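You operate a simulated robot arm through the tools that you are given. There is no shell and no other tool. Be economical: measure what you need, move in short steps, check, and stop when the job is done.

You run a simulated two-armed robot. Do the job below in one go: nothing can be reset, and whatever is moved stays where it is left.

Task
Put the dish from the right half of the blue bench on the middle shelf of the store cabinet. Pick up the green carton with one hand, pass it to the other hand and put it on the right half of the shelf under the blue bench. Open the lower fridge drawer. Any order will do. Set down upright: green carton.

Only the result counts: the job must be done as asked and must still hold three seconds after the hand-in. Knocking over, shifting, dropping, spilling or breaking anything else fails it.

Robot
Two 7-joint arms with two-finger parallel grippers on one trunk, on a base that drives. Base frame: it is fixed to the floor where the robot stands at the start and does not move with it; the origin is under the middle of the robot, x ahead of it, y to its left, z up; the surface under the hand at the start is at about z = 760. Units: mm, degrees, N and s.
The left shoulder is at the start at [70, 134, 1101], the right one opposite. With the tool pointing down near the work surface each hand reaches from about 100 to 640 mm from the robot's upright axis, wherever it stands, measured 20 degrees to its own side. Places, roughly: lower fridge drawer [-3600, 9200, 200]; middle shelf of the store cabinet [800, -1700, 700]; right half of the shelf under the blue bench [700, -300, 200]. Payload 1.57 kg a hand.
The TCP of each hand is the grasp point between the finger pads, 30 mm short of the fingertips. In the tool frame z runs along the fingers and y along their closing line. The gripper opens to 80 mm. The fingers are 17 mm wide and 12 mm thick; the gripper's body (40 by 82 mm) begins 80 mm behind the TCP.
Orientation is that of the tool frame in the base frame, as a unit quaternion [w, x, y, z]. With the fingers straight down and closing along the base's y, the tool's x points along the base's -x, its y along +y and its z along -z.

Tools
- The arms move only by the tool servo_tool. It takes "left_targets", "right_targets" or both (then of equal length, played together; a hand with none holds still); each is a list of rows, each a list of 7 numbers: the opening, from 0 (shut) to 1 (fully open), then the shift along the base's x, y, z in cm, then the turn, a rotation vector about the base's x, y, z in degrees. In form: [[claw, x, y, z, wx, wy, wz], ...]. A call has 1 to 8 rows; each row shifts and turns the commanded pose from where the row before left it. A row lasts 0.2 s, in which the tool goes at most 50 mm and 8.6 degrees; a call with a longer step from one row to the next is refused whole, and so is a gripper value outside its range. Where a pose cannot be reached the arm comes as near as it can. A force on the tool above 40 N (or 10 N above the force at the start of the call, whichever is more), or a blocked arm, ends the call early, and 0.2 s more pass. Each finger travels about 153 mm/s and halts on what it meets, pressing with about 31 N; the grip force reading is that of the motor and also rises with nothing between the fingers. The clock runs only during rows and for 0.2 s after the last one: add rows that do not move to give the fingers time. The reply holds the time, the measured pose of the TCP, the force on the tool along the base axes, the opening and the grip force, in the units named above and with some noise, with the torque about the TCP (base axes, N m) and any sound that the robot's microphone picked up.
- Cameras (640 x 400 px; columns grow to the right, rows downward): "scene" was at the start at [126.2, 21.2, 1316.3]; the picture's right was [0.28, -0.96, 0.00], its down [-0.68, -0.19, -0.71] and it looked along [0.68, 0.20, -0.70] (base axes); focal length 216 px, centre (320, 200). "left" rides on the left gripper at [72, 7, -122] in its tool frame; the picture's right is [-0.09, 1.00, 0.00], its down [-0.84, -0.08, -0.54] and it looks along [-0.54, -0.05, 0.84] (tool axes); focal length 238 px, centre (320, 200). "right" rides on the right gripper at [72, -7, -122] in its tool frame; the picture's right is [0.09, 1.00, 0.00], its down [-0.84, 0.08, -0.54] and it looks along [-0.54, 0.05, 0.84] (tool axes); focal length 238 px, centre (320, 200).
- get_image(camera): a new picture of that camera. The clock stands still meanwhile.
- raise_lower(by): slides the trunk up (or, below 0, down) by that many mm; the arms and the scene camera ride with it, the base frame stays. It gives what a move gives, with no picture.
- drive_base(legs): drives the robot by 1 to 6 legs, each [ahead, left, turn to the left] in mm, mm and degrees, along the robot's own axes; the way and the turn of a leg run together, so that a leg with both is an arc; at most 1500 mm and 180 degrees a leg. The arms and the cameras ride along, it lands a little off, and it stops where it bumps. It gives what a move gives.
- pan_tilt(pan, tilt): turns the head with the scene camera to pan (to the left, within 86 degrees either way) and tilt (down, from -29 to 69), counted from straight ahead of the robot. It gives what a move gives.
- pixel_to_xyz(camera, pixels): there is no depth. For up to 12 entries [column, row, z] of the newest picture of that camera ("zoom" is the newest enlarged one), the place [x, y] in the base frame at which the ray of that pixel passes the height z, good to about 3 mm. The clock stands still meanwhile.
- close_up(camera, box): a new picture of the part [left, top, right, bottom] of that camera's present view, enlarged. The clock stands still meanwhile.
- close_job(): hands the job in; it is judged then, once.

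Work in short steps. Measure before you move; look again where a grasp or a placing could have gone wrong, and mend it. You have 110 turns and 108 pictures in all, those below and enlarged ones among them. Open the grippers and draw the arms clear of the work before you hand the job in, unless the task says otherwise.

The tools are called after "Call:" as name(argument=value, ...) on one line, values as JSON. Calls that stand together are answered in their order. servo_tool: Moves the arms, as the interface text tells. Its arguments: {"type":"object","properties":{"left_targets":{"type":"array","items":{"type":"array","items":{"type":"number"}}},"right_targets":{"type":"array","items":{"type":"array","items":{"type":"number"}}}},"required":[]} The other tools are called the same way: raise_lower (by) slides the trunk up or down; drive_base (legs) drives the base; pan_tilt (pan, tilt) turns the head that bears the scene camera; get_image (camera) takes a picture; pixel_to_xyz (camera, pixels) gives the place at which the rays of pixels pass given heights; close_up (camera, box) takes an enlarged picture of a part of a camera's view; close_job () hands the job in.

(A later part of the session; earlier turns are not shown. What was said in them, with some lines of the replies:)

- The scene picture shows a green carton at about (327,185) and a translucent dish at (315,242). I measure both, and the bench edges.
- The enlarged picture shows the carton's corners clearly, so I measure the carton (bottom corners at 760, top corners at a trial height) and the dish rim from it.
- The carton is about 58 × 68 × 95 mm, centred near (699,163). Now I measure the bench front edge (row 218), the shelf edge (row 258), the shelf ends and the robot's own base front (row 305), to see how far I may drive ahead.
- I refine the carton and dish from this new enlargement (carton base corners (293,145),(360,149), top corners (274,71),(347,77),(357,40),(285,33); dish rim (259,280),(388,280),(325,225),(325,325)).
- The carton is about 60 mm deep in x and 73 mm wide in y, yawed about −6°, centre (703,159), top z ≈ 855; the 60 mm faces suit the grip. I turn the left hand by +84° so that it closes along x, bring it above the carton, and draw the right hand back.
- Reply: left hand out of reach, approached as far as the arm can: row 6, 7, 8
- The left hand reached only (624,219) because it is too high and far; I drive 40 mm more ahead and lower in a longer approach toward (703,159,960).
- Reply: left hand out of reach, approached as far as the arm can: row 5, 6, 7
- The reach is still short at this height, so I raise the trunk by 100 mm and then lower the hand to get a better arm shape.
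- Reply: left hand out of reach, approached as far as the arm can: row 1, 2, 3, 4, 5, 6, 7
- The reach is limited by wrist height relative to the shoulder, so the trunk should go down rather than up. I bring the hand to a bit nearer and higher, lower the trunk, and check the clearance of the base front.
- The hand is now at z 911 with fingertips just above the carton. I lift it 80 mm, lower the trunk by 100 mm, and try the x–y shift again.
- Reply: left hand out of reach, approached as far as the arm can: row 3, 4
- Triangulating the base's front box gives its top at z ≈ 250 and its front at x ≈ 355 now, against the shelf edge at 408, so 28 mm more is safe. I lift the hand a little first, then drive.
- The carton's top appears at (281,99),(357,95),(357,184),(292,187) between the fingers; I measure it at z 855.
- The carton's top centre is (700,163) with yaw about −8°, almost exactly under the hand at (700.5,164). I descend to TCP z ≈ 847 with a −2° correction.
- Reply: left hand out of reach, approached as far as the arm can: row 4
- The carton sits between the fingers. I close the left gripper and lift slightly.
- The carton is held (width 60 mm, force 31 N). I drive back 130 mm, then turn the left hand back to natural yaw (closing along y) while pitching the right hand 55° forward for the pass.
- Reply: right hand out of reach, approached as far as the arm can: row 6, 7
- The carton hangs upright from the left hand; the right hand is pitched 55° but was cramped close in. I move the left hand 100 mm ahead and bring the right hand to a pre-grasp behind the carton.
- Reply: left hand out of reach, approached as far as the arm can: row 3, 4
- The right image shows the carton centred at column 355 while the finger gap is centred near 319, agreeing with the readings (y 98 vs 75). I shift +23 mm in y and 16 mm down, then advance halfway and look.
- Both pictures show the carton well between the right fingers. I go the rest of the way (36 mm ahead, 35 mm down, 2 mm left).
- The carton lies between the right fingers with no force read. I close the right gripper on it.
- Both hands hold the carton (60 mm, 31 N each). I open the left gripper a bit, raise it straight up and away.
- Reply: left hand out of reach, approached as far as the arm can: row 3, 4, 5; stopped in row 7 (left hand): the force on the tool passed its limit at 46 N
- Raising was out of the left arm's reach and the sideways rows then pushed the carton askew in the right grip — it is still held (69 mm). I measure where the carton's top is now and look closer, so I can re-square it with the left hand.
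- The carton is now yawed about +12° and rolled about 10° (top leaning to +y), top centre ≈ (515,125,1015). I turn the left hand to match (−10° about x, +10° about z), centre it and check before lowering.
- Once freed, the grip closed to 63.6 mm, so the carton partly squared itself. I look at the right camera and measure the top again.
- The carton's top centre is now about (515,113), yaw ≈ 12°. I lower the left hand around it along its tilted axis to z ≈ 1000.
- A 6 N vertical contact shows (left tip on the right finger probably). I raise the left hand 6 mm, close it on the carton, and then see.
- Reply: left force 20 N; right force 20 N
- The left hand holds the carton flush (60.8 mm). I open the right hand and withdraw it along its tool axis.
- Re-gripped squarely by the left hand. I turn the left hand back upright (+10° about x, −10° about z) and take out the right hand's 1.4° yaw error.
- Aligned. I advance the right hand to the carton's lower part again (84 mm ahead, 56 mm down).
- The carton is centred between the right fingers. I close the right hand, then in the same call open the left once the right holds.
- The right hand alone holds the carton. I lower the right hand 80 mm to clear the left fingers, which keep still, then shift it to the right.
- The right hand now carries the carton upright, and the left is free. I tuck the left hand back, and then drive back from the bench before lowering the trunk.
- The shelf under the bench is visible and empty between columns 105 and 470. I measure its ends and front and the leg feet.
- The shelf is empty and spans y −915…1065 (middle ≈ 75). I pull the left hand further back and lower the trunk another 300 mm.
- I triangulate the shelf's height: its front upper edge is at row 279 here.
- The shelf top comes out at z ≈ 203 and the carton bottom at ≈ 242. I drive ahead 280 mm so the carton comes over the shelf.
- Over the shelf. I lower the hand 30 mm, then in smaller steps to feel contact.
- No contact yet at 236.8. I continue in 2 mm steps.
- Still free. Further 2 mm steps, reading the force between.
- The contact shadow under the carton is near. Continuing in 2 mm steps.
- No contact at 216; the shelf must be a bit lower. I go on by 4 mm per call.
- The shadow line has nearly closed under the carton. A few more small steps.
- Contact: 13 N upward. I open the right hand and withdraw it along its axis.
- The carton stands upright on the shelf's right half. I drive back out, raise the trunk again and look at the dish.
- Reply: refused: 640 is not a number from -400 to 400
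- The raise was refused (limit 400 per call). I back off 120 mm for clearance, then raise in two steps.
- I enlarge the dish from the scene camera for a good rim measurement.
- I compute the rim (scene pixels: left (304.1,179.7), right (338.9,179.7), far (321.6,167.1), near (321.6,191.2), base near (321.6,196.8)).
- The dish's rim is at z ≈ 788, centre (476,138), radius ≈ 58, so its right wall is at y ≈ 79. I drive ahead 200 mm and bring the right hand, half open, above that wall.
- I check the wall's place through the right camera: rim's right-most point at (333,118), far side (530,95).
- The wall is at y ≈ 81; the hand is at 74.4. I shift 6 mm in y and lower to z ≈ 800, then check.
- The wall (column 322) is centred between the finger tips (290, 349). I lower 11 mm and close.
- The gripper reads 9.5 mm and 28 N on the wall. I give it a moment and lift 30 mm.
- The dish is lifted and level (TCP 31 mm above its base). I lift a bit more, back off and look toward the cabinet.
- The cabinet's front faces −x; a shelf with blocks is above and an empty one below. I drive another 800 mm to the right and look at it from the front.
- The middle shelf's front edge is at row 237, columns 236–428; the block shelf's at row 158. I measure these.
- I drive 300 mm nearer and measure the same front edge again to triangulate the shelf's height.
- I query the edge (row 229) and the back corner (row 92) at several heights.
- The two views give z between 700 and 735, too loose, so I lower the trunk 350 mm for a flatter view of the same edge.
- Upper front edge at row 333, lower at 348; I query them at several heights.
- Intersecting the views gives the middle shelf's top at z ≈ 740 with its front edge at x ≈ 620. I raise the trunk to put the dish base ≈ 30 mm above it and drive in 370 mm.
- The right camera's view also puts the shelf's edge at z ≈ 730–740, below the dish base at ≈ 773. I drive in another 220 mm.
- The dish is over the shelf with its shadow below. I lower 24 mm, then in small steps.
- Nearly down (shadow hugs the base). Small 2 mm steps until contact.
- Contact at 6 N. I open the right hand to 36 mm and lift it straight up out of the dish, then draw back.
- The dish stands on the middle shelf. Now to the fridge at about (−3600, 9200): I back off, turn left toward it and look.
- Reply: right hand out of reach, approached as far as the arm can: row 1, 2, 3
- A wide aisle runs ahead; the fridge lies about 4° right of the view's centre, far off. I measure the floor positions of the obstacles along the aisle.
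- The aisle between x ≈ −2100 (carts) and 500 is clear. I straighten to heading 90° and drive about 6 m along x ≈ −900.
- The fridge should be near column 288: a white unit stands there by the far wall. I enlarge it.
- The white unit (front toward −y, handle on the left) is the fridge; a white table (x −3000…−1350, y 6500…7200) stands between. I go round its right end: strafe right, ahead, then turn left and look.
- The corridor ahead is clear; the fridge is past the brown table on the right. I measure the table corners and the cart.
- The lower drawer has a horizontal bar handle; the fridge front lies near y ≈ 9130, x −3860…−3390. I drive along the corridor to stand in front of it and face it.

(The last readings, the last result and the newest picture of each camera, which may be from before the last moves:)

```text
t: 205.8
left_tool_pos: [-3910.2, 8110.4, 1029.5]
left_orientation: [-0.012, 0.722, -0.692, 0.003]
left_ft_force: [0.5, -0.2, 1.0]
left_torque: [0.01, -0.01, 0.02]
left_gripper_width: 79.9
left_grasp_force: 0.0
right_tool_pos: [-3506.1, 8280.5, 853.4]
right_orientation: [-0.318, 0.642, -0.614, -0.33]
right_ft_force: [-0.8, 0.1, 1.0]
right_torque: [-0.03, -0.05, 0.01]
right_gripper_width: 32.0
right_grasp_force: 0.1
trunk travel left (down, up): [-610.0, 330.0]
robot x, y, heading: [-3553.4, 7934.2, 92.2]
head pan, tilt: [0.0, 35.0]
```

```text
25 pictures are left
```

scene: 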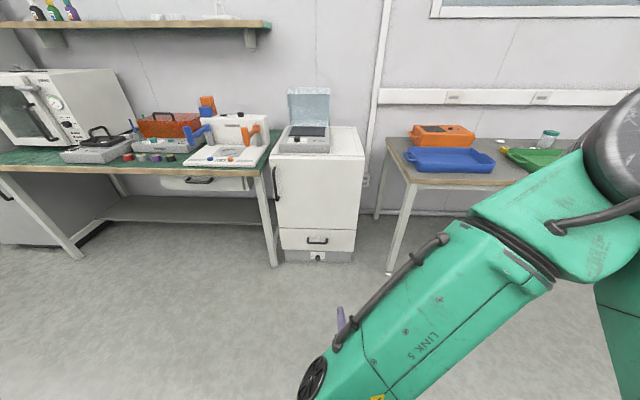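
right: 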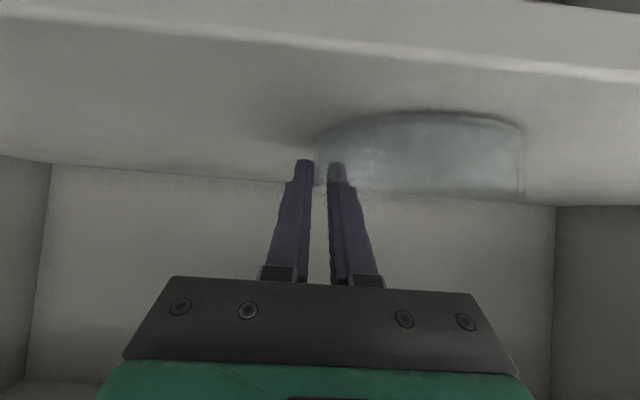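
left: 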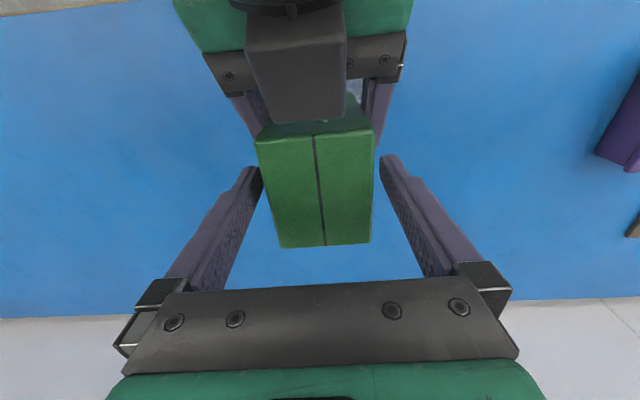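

The drawer's handle is at (317,240), fridge bottom at row 262. I measure the front plane and the handle height.

Call:
pixel_to_xyz(camera="scene", pixels=[[285, 262, 0], [352, 262, 0], [317, 240, 150], [317, 240, 200], [317, 240, 250], [317, 229, 250], [317, 251, 100], [275, 265, 0], [390, 273, 0]])

Call:
close_up(camera="scene", box=[260, 210, 380, 280])

```text
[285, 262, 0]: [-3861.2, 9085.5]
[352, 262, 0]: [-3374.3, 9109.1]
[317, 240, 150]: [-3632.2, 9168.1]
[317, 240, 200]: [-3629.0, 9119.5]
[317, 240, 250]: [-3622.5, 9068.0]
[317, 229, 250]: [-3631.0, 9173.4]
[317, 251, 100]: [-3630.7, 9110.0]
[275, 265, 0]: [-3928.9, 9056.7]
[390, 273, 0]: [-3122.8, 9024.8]
```

```text
5.33 times, centred on (320, 245) of scene
```

zoom: 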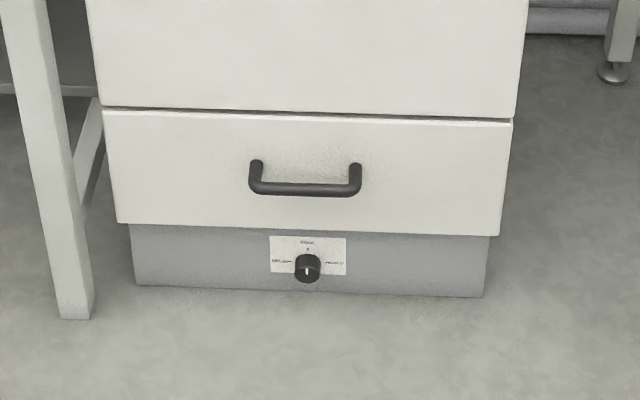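

Bar handle estimated at (−3625, 9029, 263), sticking ~40 mm out. I square up to heading 90°, strafe left 120 mm, and roll the right hand +90° about its own axis so that it closes vertically.

Call:
drive_base(legs=[[0, 120, -2.4]])

Call:
servo_tool(right_targets=[[0.8, 0, 1.2, 0, 0, 7.05, -4.9], [1, 0, 1.2, 0, 0, 7.05, -4.9], [1, 0, 1.2, 0, 0, 7.05, -4.9], [1, 0, 1.2, 0, 0, 7.05, -4.9], [1, 0, 1.2, 0, 0, 7.05, -4.9], [1, 0, 1.2, 0, 0, 7.05, -4.9], [1, 0, 1.2, 0, 0, 7.05, -4.9], [1, 0, 1.2, 0, 0, 7.05, -4.9]])

Call:
servo_tool(right_targets=[[1, 0, 0, 0, 0, 7.05, -4.9], [1, 0, 0, 0, 0, 7.05, -4.9], [1, 0, 0, 0, 0, 3.4, -2.3], [1, 0, 0, 0, 0, 0, 0]])

```text
t: 207.0
left_tool_pos: [-4021.5, 8120.4, 1031.1]
left_orientation: [-0.011, 0.71, -0.705, 0.003]
left_ft_force: [0.4, -0.1, 0.7]
left_torque: [-0.01, 0.01, 0.01]
left_gripper_width: 80.1
left_grasp_force: 0.1
right_tool_pos: [-3611.1, 8275.5, 854.1]
right_orientation: [-0.325, 0.631, -0.626, -0.324]
right_ft_force: [0.3, -0.7, 0.2]
right_torque: [0.0, -0.03, 0.0]
right_gripper_width: 31.9
right_grasp_force: 0.1
trunk travel left (down, up): [-610.0, 330.0]
robot x, y, heading: [-3673.5, 7935.4, 90.5]
head pan, tilt: [0.0, 35.0]
```

```text
t: 208.8
left_tool_pos: [-4020.2, 8119.9, 1029.7]
left_orientation: [-0.011, 0.709, -0.705, 0.004]
left_ft_force: [0.1, -1.0, 0.3]
left_torque: [0.01, -0.01, 0.0]
left_gripper_width: 80.2
left_grasp_force: 0.1
right_tool_pos: [-3612.1, 8373.3, 852.6]
right_orientation: [0.082, -0.168, 0.87, 0.456]
right_ft_force: [0.1, -0.7, 0.3]
right_torque: [0.02, 0.01, 0.01]
right_gripper_width: 79.8
right_grasp_force: 0.1
trunk travel left (down, up): [-610.0, 330.0]
robot x, y, heading: [-3671.2, 7929.3, 90.6]
head pan, tilt: [0.0, 35.0]
```

```text
t: 209.8
left_tool_pos: [-4022.0, 8119.5, 1031.0]
left_orientation: [-0.011, 0.71, -0.705, 0.004]
left_ft_force: [-0.1, 0.8, 1.0]
left_torque: [0.01, 0.03, 0.01]
left_gripper_width: 80.2
left_grasp_force: 0.0
right_tool_pos: [-3610.7, 8372.3, 853.5]
right_orientation: [-0.003, -0.005, 0.885, 0.465]
right_ft_force: [0.9, 0.0, -0.4]
right_torque: [0.01, -0.01, 0.01]
right_gripper_width: 79.7
right_grasp_force: 0.1
trunk travel left (down, up): [-610.0, 330.0]
robot x, y, heading: [-3672.4, 7931.3, 90.5]
head pan, tilt: [0.0, 35.0]
```

The right hand now points forward-down and closes vertically, fully reached. I lower the trunk by 585 mm and check with the cameras.

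Call:
raise_lower(by=-400)

Call:
raise_lower(by=-185)

Call:
drive_base(legs=[[430, 0, 0]])

Call:
get_image(camera="right")

Call:
get_image(camera="scene")

```text
t: 213.6
left_tool_pos: [-4021.9, 8120.1, 630.3]
left_orientation: [-0.011, 0.71, -0.704, 0.004]
left_ft_force: [0.0, -0.4, 0.3]
left_torque: [-0.01, 0.0, -0.03]
left_gripper_width: 79.9
left_grasp_force: 0.1
right_tool_pos: [-3610.4, 8372.7, 453.5]
right_orientation: [-0.004, -0.006, 0.886, 0.464]
right_ft_force: [-0.4, -0.2, -0.3]
right_torque: [0.0, -0.01, 0.05]
right_gripper_width: 80.3
right_grasp_force: 0.0
trunk travel left (down, up): [-210.0, 730.0]
robot x, y, heading: [-3673.5, 7931.1, 90.3]
head pan, tilt: [0.0, 35.0]
```

```text
t: 215.7
left_tool_pos: [-4020.1, 8119.5, 444.9]
left_orientation: [-0.011, 0.71, -0.704, 0.004]
left_ft_force: [0.2, 0.5, 0.8]
left_torque: [0.01, -0.05, -0.01]
left_gripper_width: 79.9
left_grasp_force: 0.1
right_tool_pos: [-3610.8, 8371.9, 267.8]
right_orientation: [-0.003, -0.006, 0.885, 0.465]
right_ft_force: [0.5, -0.2, 0.7]
right_torque: [0.01, -0.01, 0.0]
right_gripper_width: 80.0
right_grasp_force: 0.1
trunk travel left (down, up): [-25.0, 915.0]
robot x, y, heading: [-3669.9, 7931.4, 90.5]
head pan, tilt: [0.0, 35.0]
```

```text
t: 218.3
left_tool_pos: [-4025.7, 8548.2, 447.0]
left_orientation: [-0.011, 0.71, -0.704, 0.003]
left_ft_force: [-0.3, 0.2, 0.3]
left_torque: [-0.02, 0.0, 0.01]
left_gripper_width: 80.0
left_grasp_force: 0.0
right_tool_pos: [-3616.4, 8801.1, 269.1]
right_orientation: [-0.004, -0.007, 0.886, 0.464]
right_ft_force: [0.2, 0.3, -0.4]
right_torque: [0.01, 0.01, 0.0]
right_gripper_width: 79.9
right_grasp_force: 0.0
trunk travel left (down, up): [-25.0, 915.0]
robot x, y, heading: [-3676.4, 8356.9, 90.6]
head pan, tilt: [0.0, 35.0]
```

```text
23 pictures are left
```

right: 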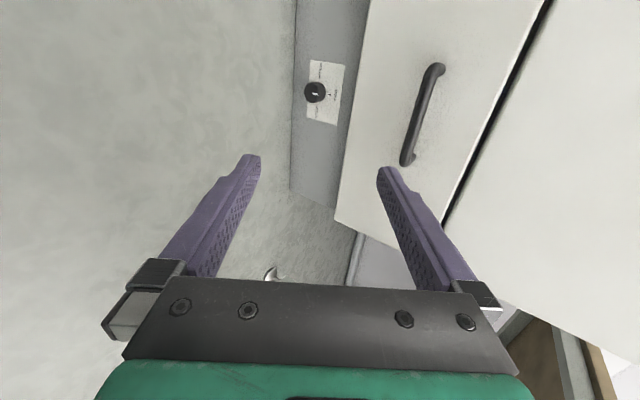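

```text
22 pictures are left
```

scene: 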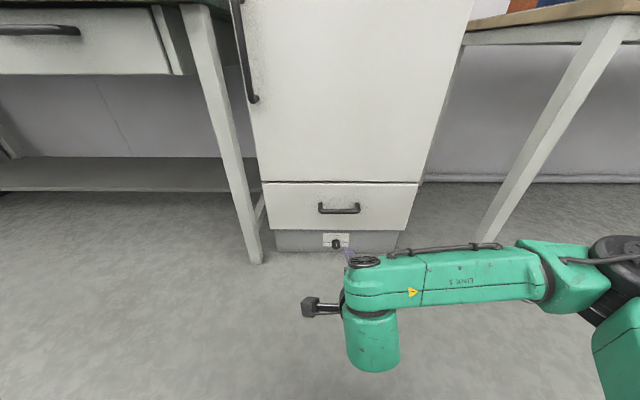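

I triangulate the bar: scene camera sees it at (338,210), the right camera at (422,120).

Call:
pixel_to_xyz(camera="scene", pixels=[[338, 211, 230], [338, 211, 260], [338, 211, 290], [320, 211, 260], [358, 211, 260], [338, 252, 0]])

Call:
pixel_to_xyz(camera="right", pixels=[[424, 115, 240], [424, 115, 260], [424, 115, 280], [436, 72, 260], [409, 160, 260]])

Call:
close_up(camera="scene", box=[290, 180, 390, 240])

```text
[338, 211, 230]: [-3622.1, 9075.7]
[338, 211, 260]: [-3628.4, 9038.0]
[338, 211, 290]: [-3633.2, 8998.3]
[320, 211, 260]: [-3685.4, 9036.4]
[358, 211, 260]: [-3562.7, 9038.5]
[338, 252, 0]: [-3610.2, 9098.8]
```

```text
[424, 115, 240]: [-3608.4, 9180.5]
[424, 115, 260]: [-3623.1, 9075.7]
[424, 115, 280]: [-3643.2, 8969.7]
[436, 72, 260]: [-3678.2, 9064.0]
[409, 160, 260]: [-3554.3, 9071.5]
```

```text
6.40 times, centred on (340, 210) of scene
```

zoom: 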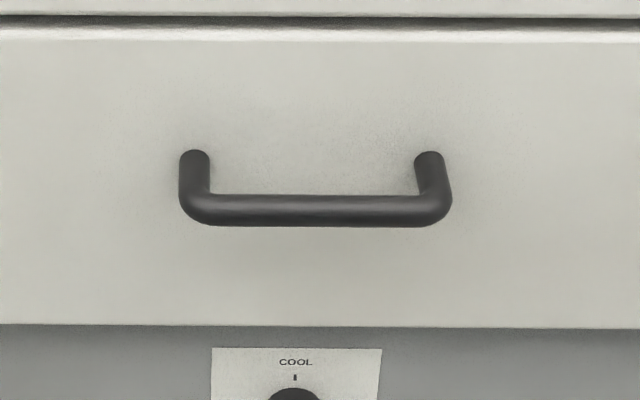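

The views agree: bar centre (−3625, 9024, 269). I drive ahead 130 mm, narrow the gripper to 36 mm and raise to a start on the tool's axis line through the bar.

Call:
drive_base(legs=[[130, 0, 0]])

Call:
servo_tool(right_targets=[[0.7, -0.3, 0, 2, 0, 0, 0], [0.5, -0.3, 0, 2, 0, 0, 0], [0.45, 0, 0, 1.9, 0, 0, 0], [0.45, 0, 0, 0, 0, 0, 0]])

Call:
get_image(camera="right")

```text
t: 219.5
left_tool_pos: [-4028.2, 8674.5, 445.3]
left_orientation: [-0.011, 0.711, -0.703, 0.004]
left_ft_force: [0.3, 0.0, 0.1]
left_torque: [0.02, 0.03, -0.03]
left_gripper_width: 80.1
left_grasp_force: 0.0
right_tool_pos: [-3619.4, 8927.6, 268.3]
right_orientation: [-0.005, -0.007, 0.886, 0.464]
right_ft_force: [0.6, 0.1, 0.3]
right_torque: [-0.01, -0.04, 0.0]
right_gripper_width: 79.5
right_grasp_force: 0.1
trunk travel left (down, up): [-25.0, 915.0]
robot x, y, heading: [-3673.3, 8485.8, 90.9]
head pan, tilt: [0.0, 35.0]
```

```text
t: 220.5
left_tool_pos: [-4027.7, 8673.4, 445.6]
left_orientation: [-0.012, 0.711, -0.703, 0.004]
left_ft_force: [-0.3, 0.4, 0.4]
left_torque: [-0.01, 0.01, 0.02]
left_gripper_width: 79.8
left_grasp_force: 0.1
right_tool_pos: [-3625.4, 8927.2, 329.2]
right_orientation: [-0.004, -0.009, 0.885, 0.465]
right_ft_force: [0.0, -0.1, -0.8]
right_torque: [0.01, 0.02, -0.01]
right_gripper_width: 36.2
right_grasp_force: 0.0
trunk travel left (down, up): [-25.0, 915.0]
robot x, y, heading: [-3677.7, 8486.5, 90.5]
head pan, tilt: [0.0, 35.0]
```

```text
20 pictures are left
```

right: 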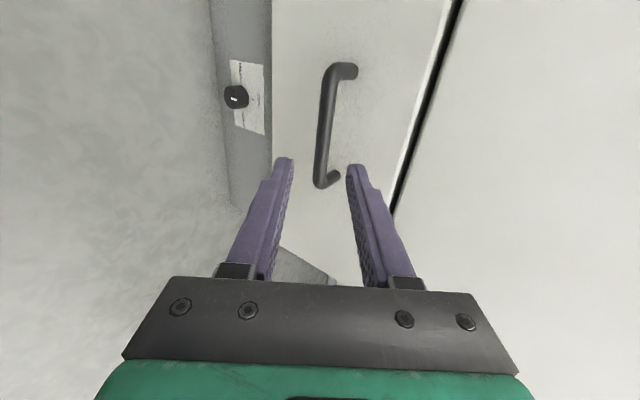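

The bar (column ~325) lies exactly between the fingertips. I advance along the tool axis by 80 mm ahead / 50 mm down.

Call:
servo_tool(right_targets=[[0.45, 0, 1.6, -1, 0, 0, 0], [0.45, 0, 1.6, -1, 0, 0, 0], [0.45, 0, 1.6, -1, 0, 0, 0], [0.45, 0, 1.6, -1, 0, 0, 0], [0.45, 0, 0, 0, 0, 0, 0]])

Call:
get_image(camera="right")

```text
t: 221.7
left_tool_pos: [-4027.4, 8673.8, 444.3]
left_orientation: [-0.011, 0.711, -0.703, 0.004]
left_ft_force: [0.5, 0.3, 0.1]
left_torque: [-0.01, 0.0, 0.0]
left_gripper_width: 80.2
left_grasp_force: 0.0
right_tool_pos: [-3627.0, 8991.1, 286.0]
right_orientation: [-0.004, -0.009, 0.885, 0.465]
right_ft_force: [-0.2, 0.1, 0.6]
right_torque: [0.03, 0.01, 0.0]
right_gripper_width: 35.7
right_grasp_force: 0.2
trunk travel left (down, up): [-25.0, 915.0]
robot x, y, heading: [-3676.5, 8489.2, 90.7]
head pan, tilt: [0.0, 35.0]
```

```text
19 pictures are left
```

right: 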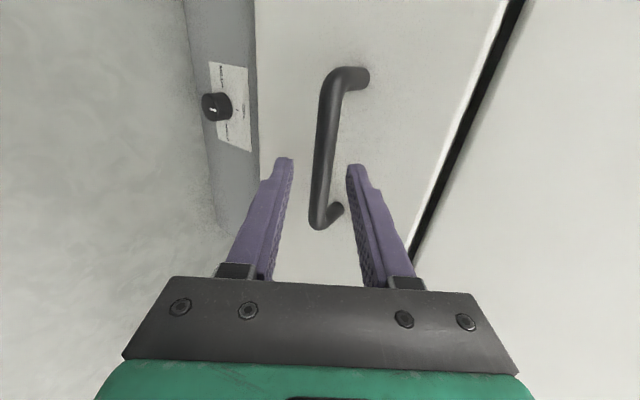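

The bar now runs between the tips. I advance the last 16 mm and close.

Call:
servo_tool(right_targets=[[0.45, 0, 0.9, -0.5, 0, 0, 0], [0.45, 0, 0.9, -0.5, 0, 0, 0], [0.45, 0, 0, 0, 0, 0, 0], [0.25, 0, 0, 0, 0, 0, 0], [0.1, 0, 0, 0, 0, 0, 0], [0, 0, 0, 0, 0, 0, 0], [0, 0, 0, 0, 0, 0, 0]])

Call:
get_image(camera="right")

```text
t: 223.3
left_tool_pos: [-4026.6, 8672.9, 445.2]
left_orientation: [-0.011, 0.711, -0.703, 0.003]
left_ft_force: [0.0, -1.0, 0.6]
left_torque: [0.01, 0.0, 0.02]
left_gripper_width: 79.5
left_grasp_force: 0.1
right_tool_pos: [-3624.5, 9008.9, 276.5]
right_orientation: [-0.005, -0.008, 0.885, 0.466]
right_ft_force: [0.2, 0.7, 5.2]
right_torque: [0.14, 0.38, -0.21]
right_gripper_width: 15.6
right_grasp_force: 31.5
trunk travel left (down, up): [-25.0, 915.0]
robot x, y, heading: [-3674.7, 8485.5, 90.7]
head pan, tilt: [0.0, 35.0]
```

```text
18 pictures are left
```

right: 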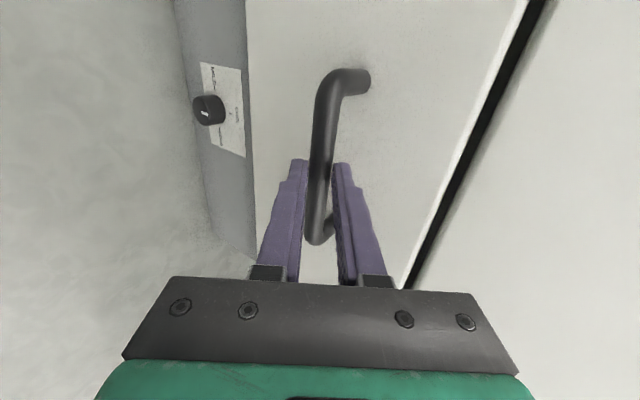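

The bar is gripped (15.6 mm, 31 N). I pull by driving the base back 120 mm.

Call:
drive_base(legs=[[-120, 0, 0]])

Call:
get_image(camera="scene")

```text
t: 224.6
left_tool_pos: [-4027.2, 8552.0, 446.5]
left_orientation: [-0.012, 0.711, -0.703, 0.003]
left_ft_force: [-0.7, 0.5, 0.2]
left_torque: [0.02, -0.02, 0.01]
left_gripper_width: 80.0
left_grasp_force: 0.0
right_tool_pos: [-3626.7, 8886.5, 277.7]
right_orientation: [-0.005, -0.01, 0.885, 0.466]
right_ft_force: [-12.3, -0.5, 7.5]
right_torque: [0.21, 0.53, 0.0]
right_gripper_width: 15.7
right_grasp_force: 31.6
trunk travel left (down, up): [-25.0, 915.0]
robot x, y, heading: [-3676.9, 8364.7, 90.8]
head pan, tilt: [0.0, 35.0]
```

```text
17 pictures are left
```

scene: 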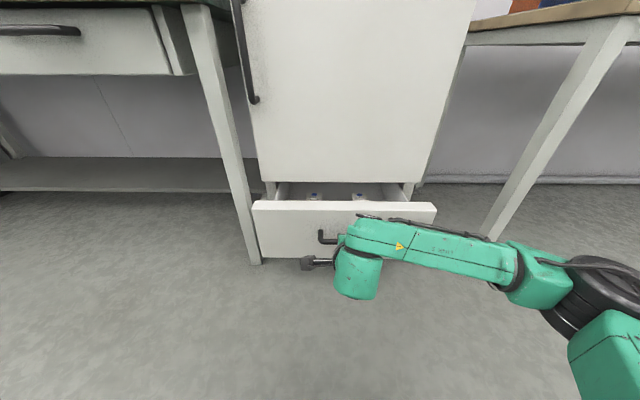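

The drawer is sliding out (contents visible). I pull on another 120 mm, with a small left correction for the 12 N side force.

Call:
drive_base(legs=[[-120, 4, 0]])

Call:
get_image(camera="scene")

```text
t: 225.8
left_tool_pos: [-4027.3, 8433.3, 445.3]
left_orientation: [-0.011, 0.711, -0.703, 0.004]
left_ft_force: [-1.1, 0.3, 0.2]
left_torque: [0.03, 0.01, 0.03]
left_gripper_width: 79.7
left_grasp_force: 0.1
right_tool_pos: [-3627.2, 8770.4, 277.3]
right_orientation: [-0.004, -0.008, 0.885, 0.466]
right_ft_force: [18.7, -0.1, 5.6]
right_torque: [0.14, 0.02, -0.65]
right_gripper_width: 15.9
right_grasp_force: 31.3
trunk travel left (down, up): [-25.0, 915.0]
robot x, y, heading: [-3677.5, 8248.0, 90.6]
head pan, tilt: [0.0, 35.0]
```

```text
16 pictures are left
```

scene: 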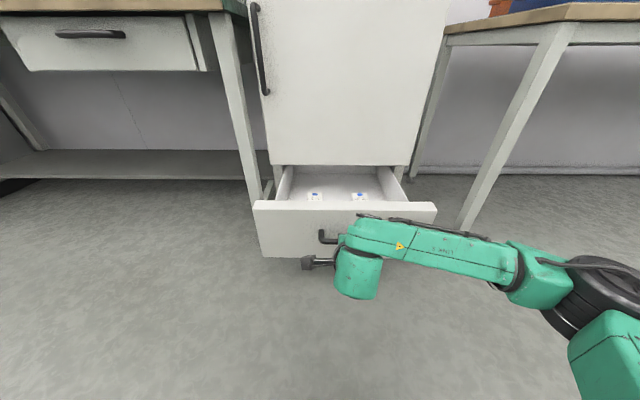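

About 240 mm is open. I pull a further 60 mm and see whether it stops.

Call:
drive_base(legs=[[-60, 0, 0]])

```text
t: 226.8
left_tool_pos: [-4027.0, 8372.0, 445.7]
left_orientation: [-0.011, 0.711, -0.703, 0.003]
left_ft_force: [-1.1, 0.2, -1.1]
left_torque: [0.02, -0.04, -0.05]
left_gripper_width: 80.1
left_grasp_force: 0.0
right_tool_pos: [-3626.0, 8707.5, 277.2]
right_orientation: [-0.005, -0.01, 0.885, 0.466]
right_ft_force: [-7.0, -0.8, 2.0]
right_torque: [0.07, 0.42, -0.11]
right_gripper_width: 16.1
right_grasp_force: 31.6
trunk travel left (down, up): [-25.0, 915.0]
robot x, y, heading: [-3675.3, 8187.0, 90.7]
head pan, tilt: [0.0, 35.0]
```

Still free at 300 mm. One more 60 mm pull.

Call:
drive_base(legs=[[-60, 0, 0]])

Call:
get_image(camera="scene")

```text
t: 227.8
left_tool_pos: [-4027.1, 8311.3, 445.2]
left_orientation: [-0.011, 0.712, -0.703, 0.003]
left_ft_force: [1.0, 0.7, -0.6]
left_torque: [-0.03, 0.01, -0.02]
left_gripper_width: 79.9
left_grasp_force: 0.0
right_tool_pos: [-3625.3, 8646.2, 277.7]
right_orientation: [-0.005, -0.009, 0.885, 0.465]
right_ft_force: [-0.7, -0.6, 0.8]
right_torque: [0.01, 0.0, 0.0]
right_gripper_width: 0.1
right_grasp_force: 21.6
trunk travel left (down, up): [-25.0, 915.0]
robot x, y, heading: [-3674.9, 8122.9, 90.7]
head pan, tilt: [0.0, 35.0]
```

```text
15 pictures are left
```

scene: 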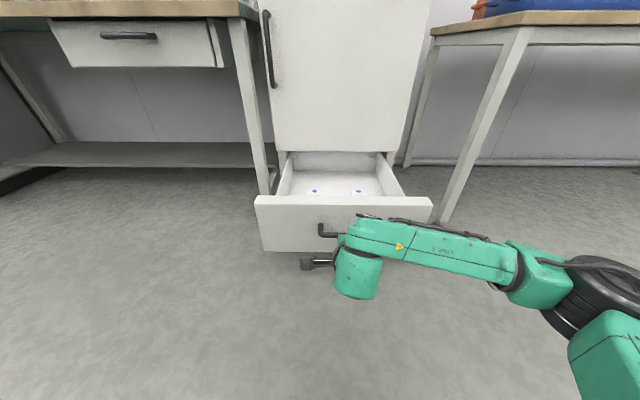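

The drawer reached its stop (gripper slipped off the bar, 0 mm), fully open. I back away 300 mm, open the gripper, raise the trunk and check the drawer.

Call:
drive_base(legs=[[-250, 0, 0]])

Call:
servo_tool(right_targets=[[0.5, 0, 0, 0, 0, 0, 0], [1, 0, 0, 0, 0, 0, 0], [1, 0, 0, 0, 0, 0, 0]])

Call:
raise_lower(by=300)

Call:
get_image(camera="scene")

```text
t: 229.5
left_tool_pos: [-4023.5, 8066.8, 445.0]
left_orientation: [-0.011, 0.715, -0.699, 0.004]
left_ft_force: [-0.3, -0.5, 0.1]
left_torque: [-0.04, 0.02, 0.0]
left_gripper_width: 79.9
left_grasp_force: 0.1
right_tool_pos: [-3626.5, 8406.7, 277.0]
right_orientation: [-0.008, -0.014, 0.885, 0.465]
right_ft_force: [-0.8, 1.0, 0.2]
right_torque: [0.0, -0.02, -0.03]
right_gripper_width: 0.2
right_grasp_force: 21.4
trunk travel left (down, up): [-25.0, 915.0]
robot x, y, heading: [-3669.8, 7882.6, 91.4]
head pan, tilt: [0.0, 35.0]
```

```text
t: 230.3
left_tool_pos: [-4024.9, 8066.5, 444.6]
left_orientation: [-0.011, 0.716, -0.698, 0.004]
left_ft_force: [-0.2, 0.6, -0.4]
left_torque: [0.02, 0.01, -0.02]
left_gripper_width: 80.0
left_grasp_force: 0.1
right_tool_pos: [-3625.8, 8406.8, 275.8]
right_orientation: [-0.008, -0.014, 0.885, 0.465]
right_ft_force: [0.1, 0.2, 0.2]
right_torque: [-0.01, 0.01, -0.02]
right_gripper_width: 79.9
right_grasp_force: 0.1
trunk travel left (down, up): [-25.0, 915.0]
robot x, y, heading: [-3668.9, 7888.3, 91.5]
head pan, tilt: [0.0, 35.0]
```

```text
t: 233.3
left_tool_pos: [-4023.5, 8066.0, 744.1]
left_orientation: [-0.011, 0.715, -0.699, 0.003]
left_ft_force: [0.3, -0.8, 0.6]
left_torque: [-0.01, 0.05, 0.03]
left_gripper_width: 80.1
left_grasp_force: 0.0
right_tool_pos: [-3626.1, 8406.2, 577.5]
right_orientation: [-0.008, -0.013, 0.885, 0.465]
right_ft_force: [-0.9, 0.1, -0.1]
right_torque: [0.03, 0.0, 0.01]
right_gripper_width: 80.1
right_grasp_force: 0.2
trunk travel left (down, up): [-325.0, 615.0]
robot x, y, heading: [-3669.2, 7883.9, 91.4]
head pan, tilt: [0.0, 35.0]
```

```text
14 pictures are left
```

scene: 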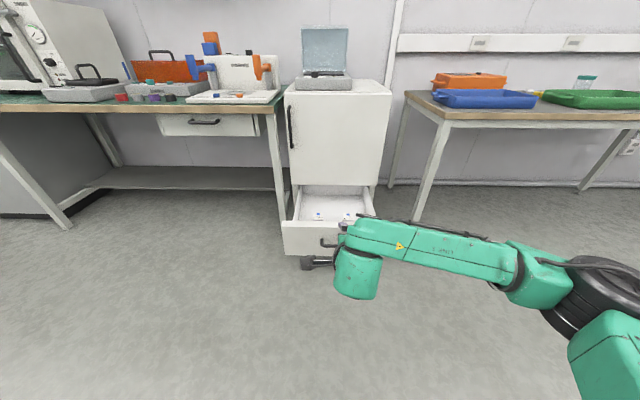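

The lower fridge drawer stands fully open and its contents are in place. The carton and the dish were both checked after release, and both arms are clear with open grippers. I hand the job in.

Call:
close_job()

```text
The job is handed in.
```

I've handed the job in with all three parts done; I haven't seen how it was judged.

- **Dish:** it stands on the middle shelf of the store cabinet.
- **Green carton:** the left hand picked it up and passed it to the right hand. It stands upright on the right half of the shelf under the blue bench. During the pass it was knocked askew, so I gripped it again with the left hand, straightened it and repeated the pass.
- **Lower fridge drawer:** it is pulled out to its stop, a little over 300 mm. The gripper slipped off the handle when it reached the stop. The drawer stayed open and its contents look undisturbed.

Both grippers are open and the arms are clear of the work.
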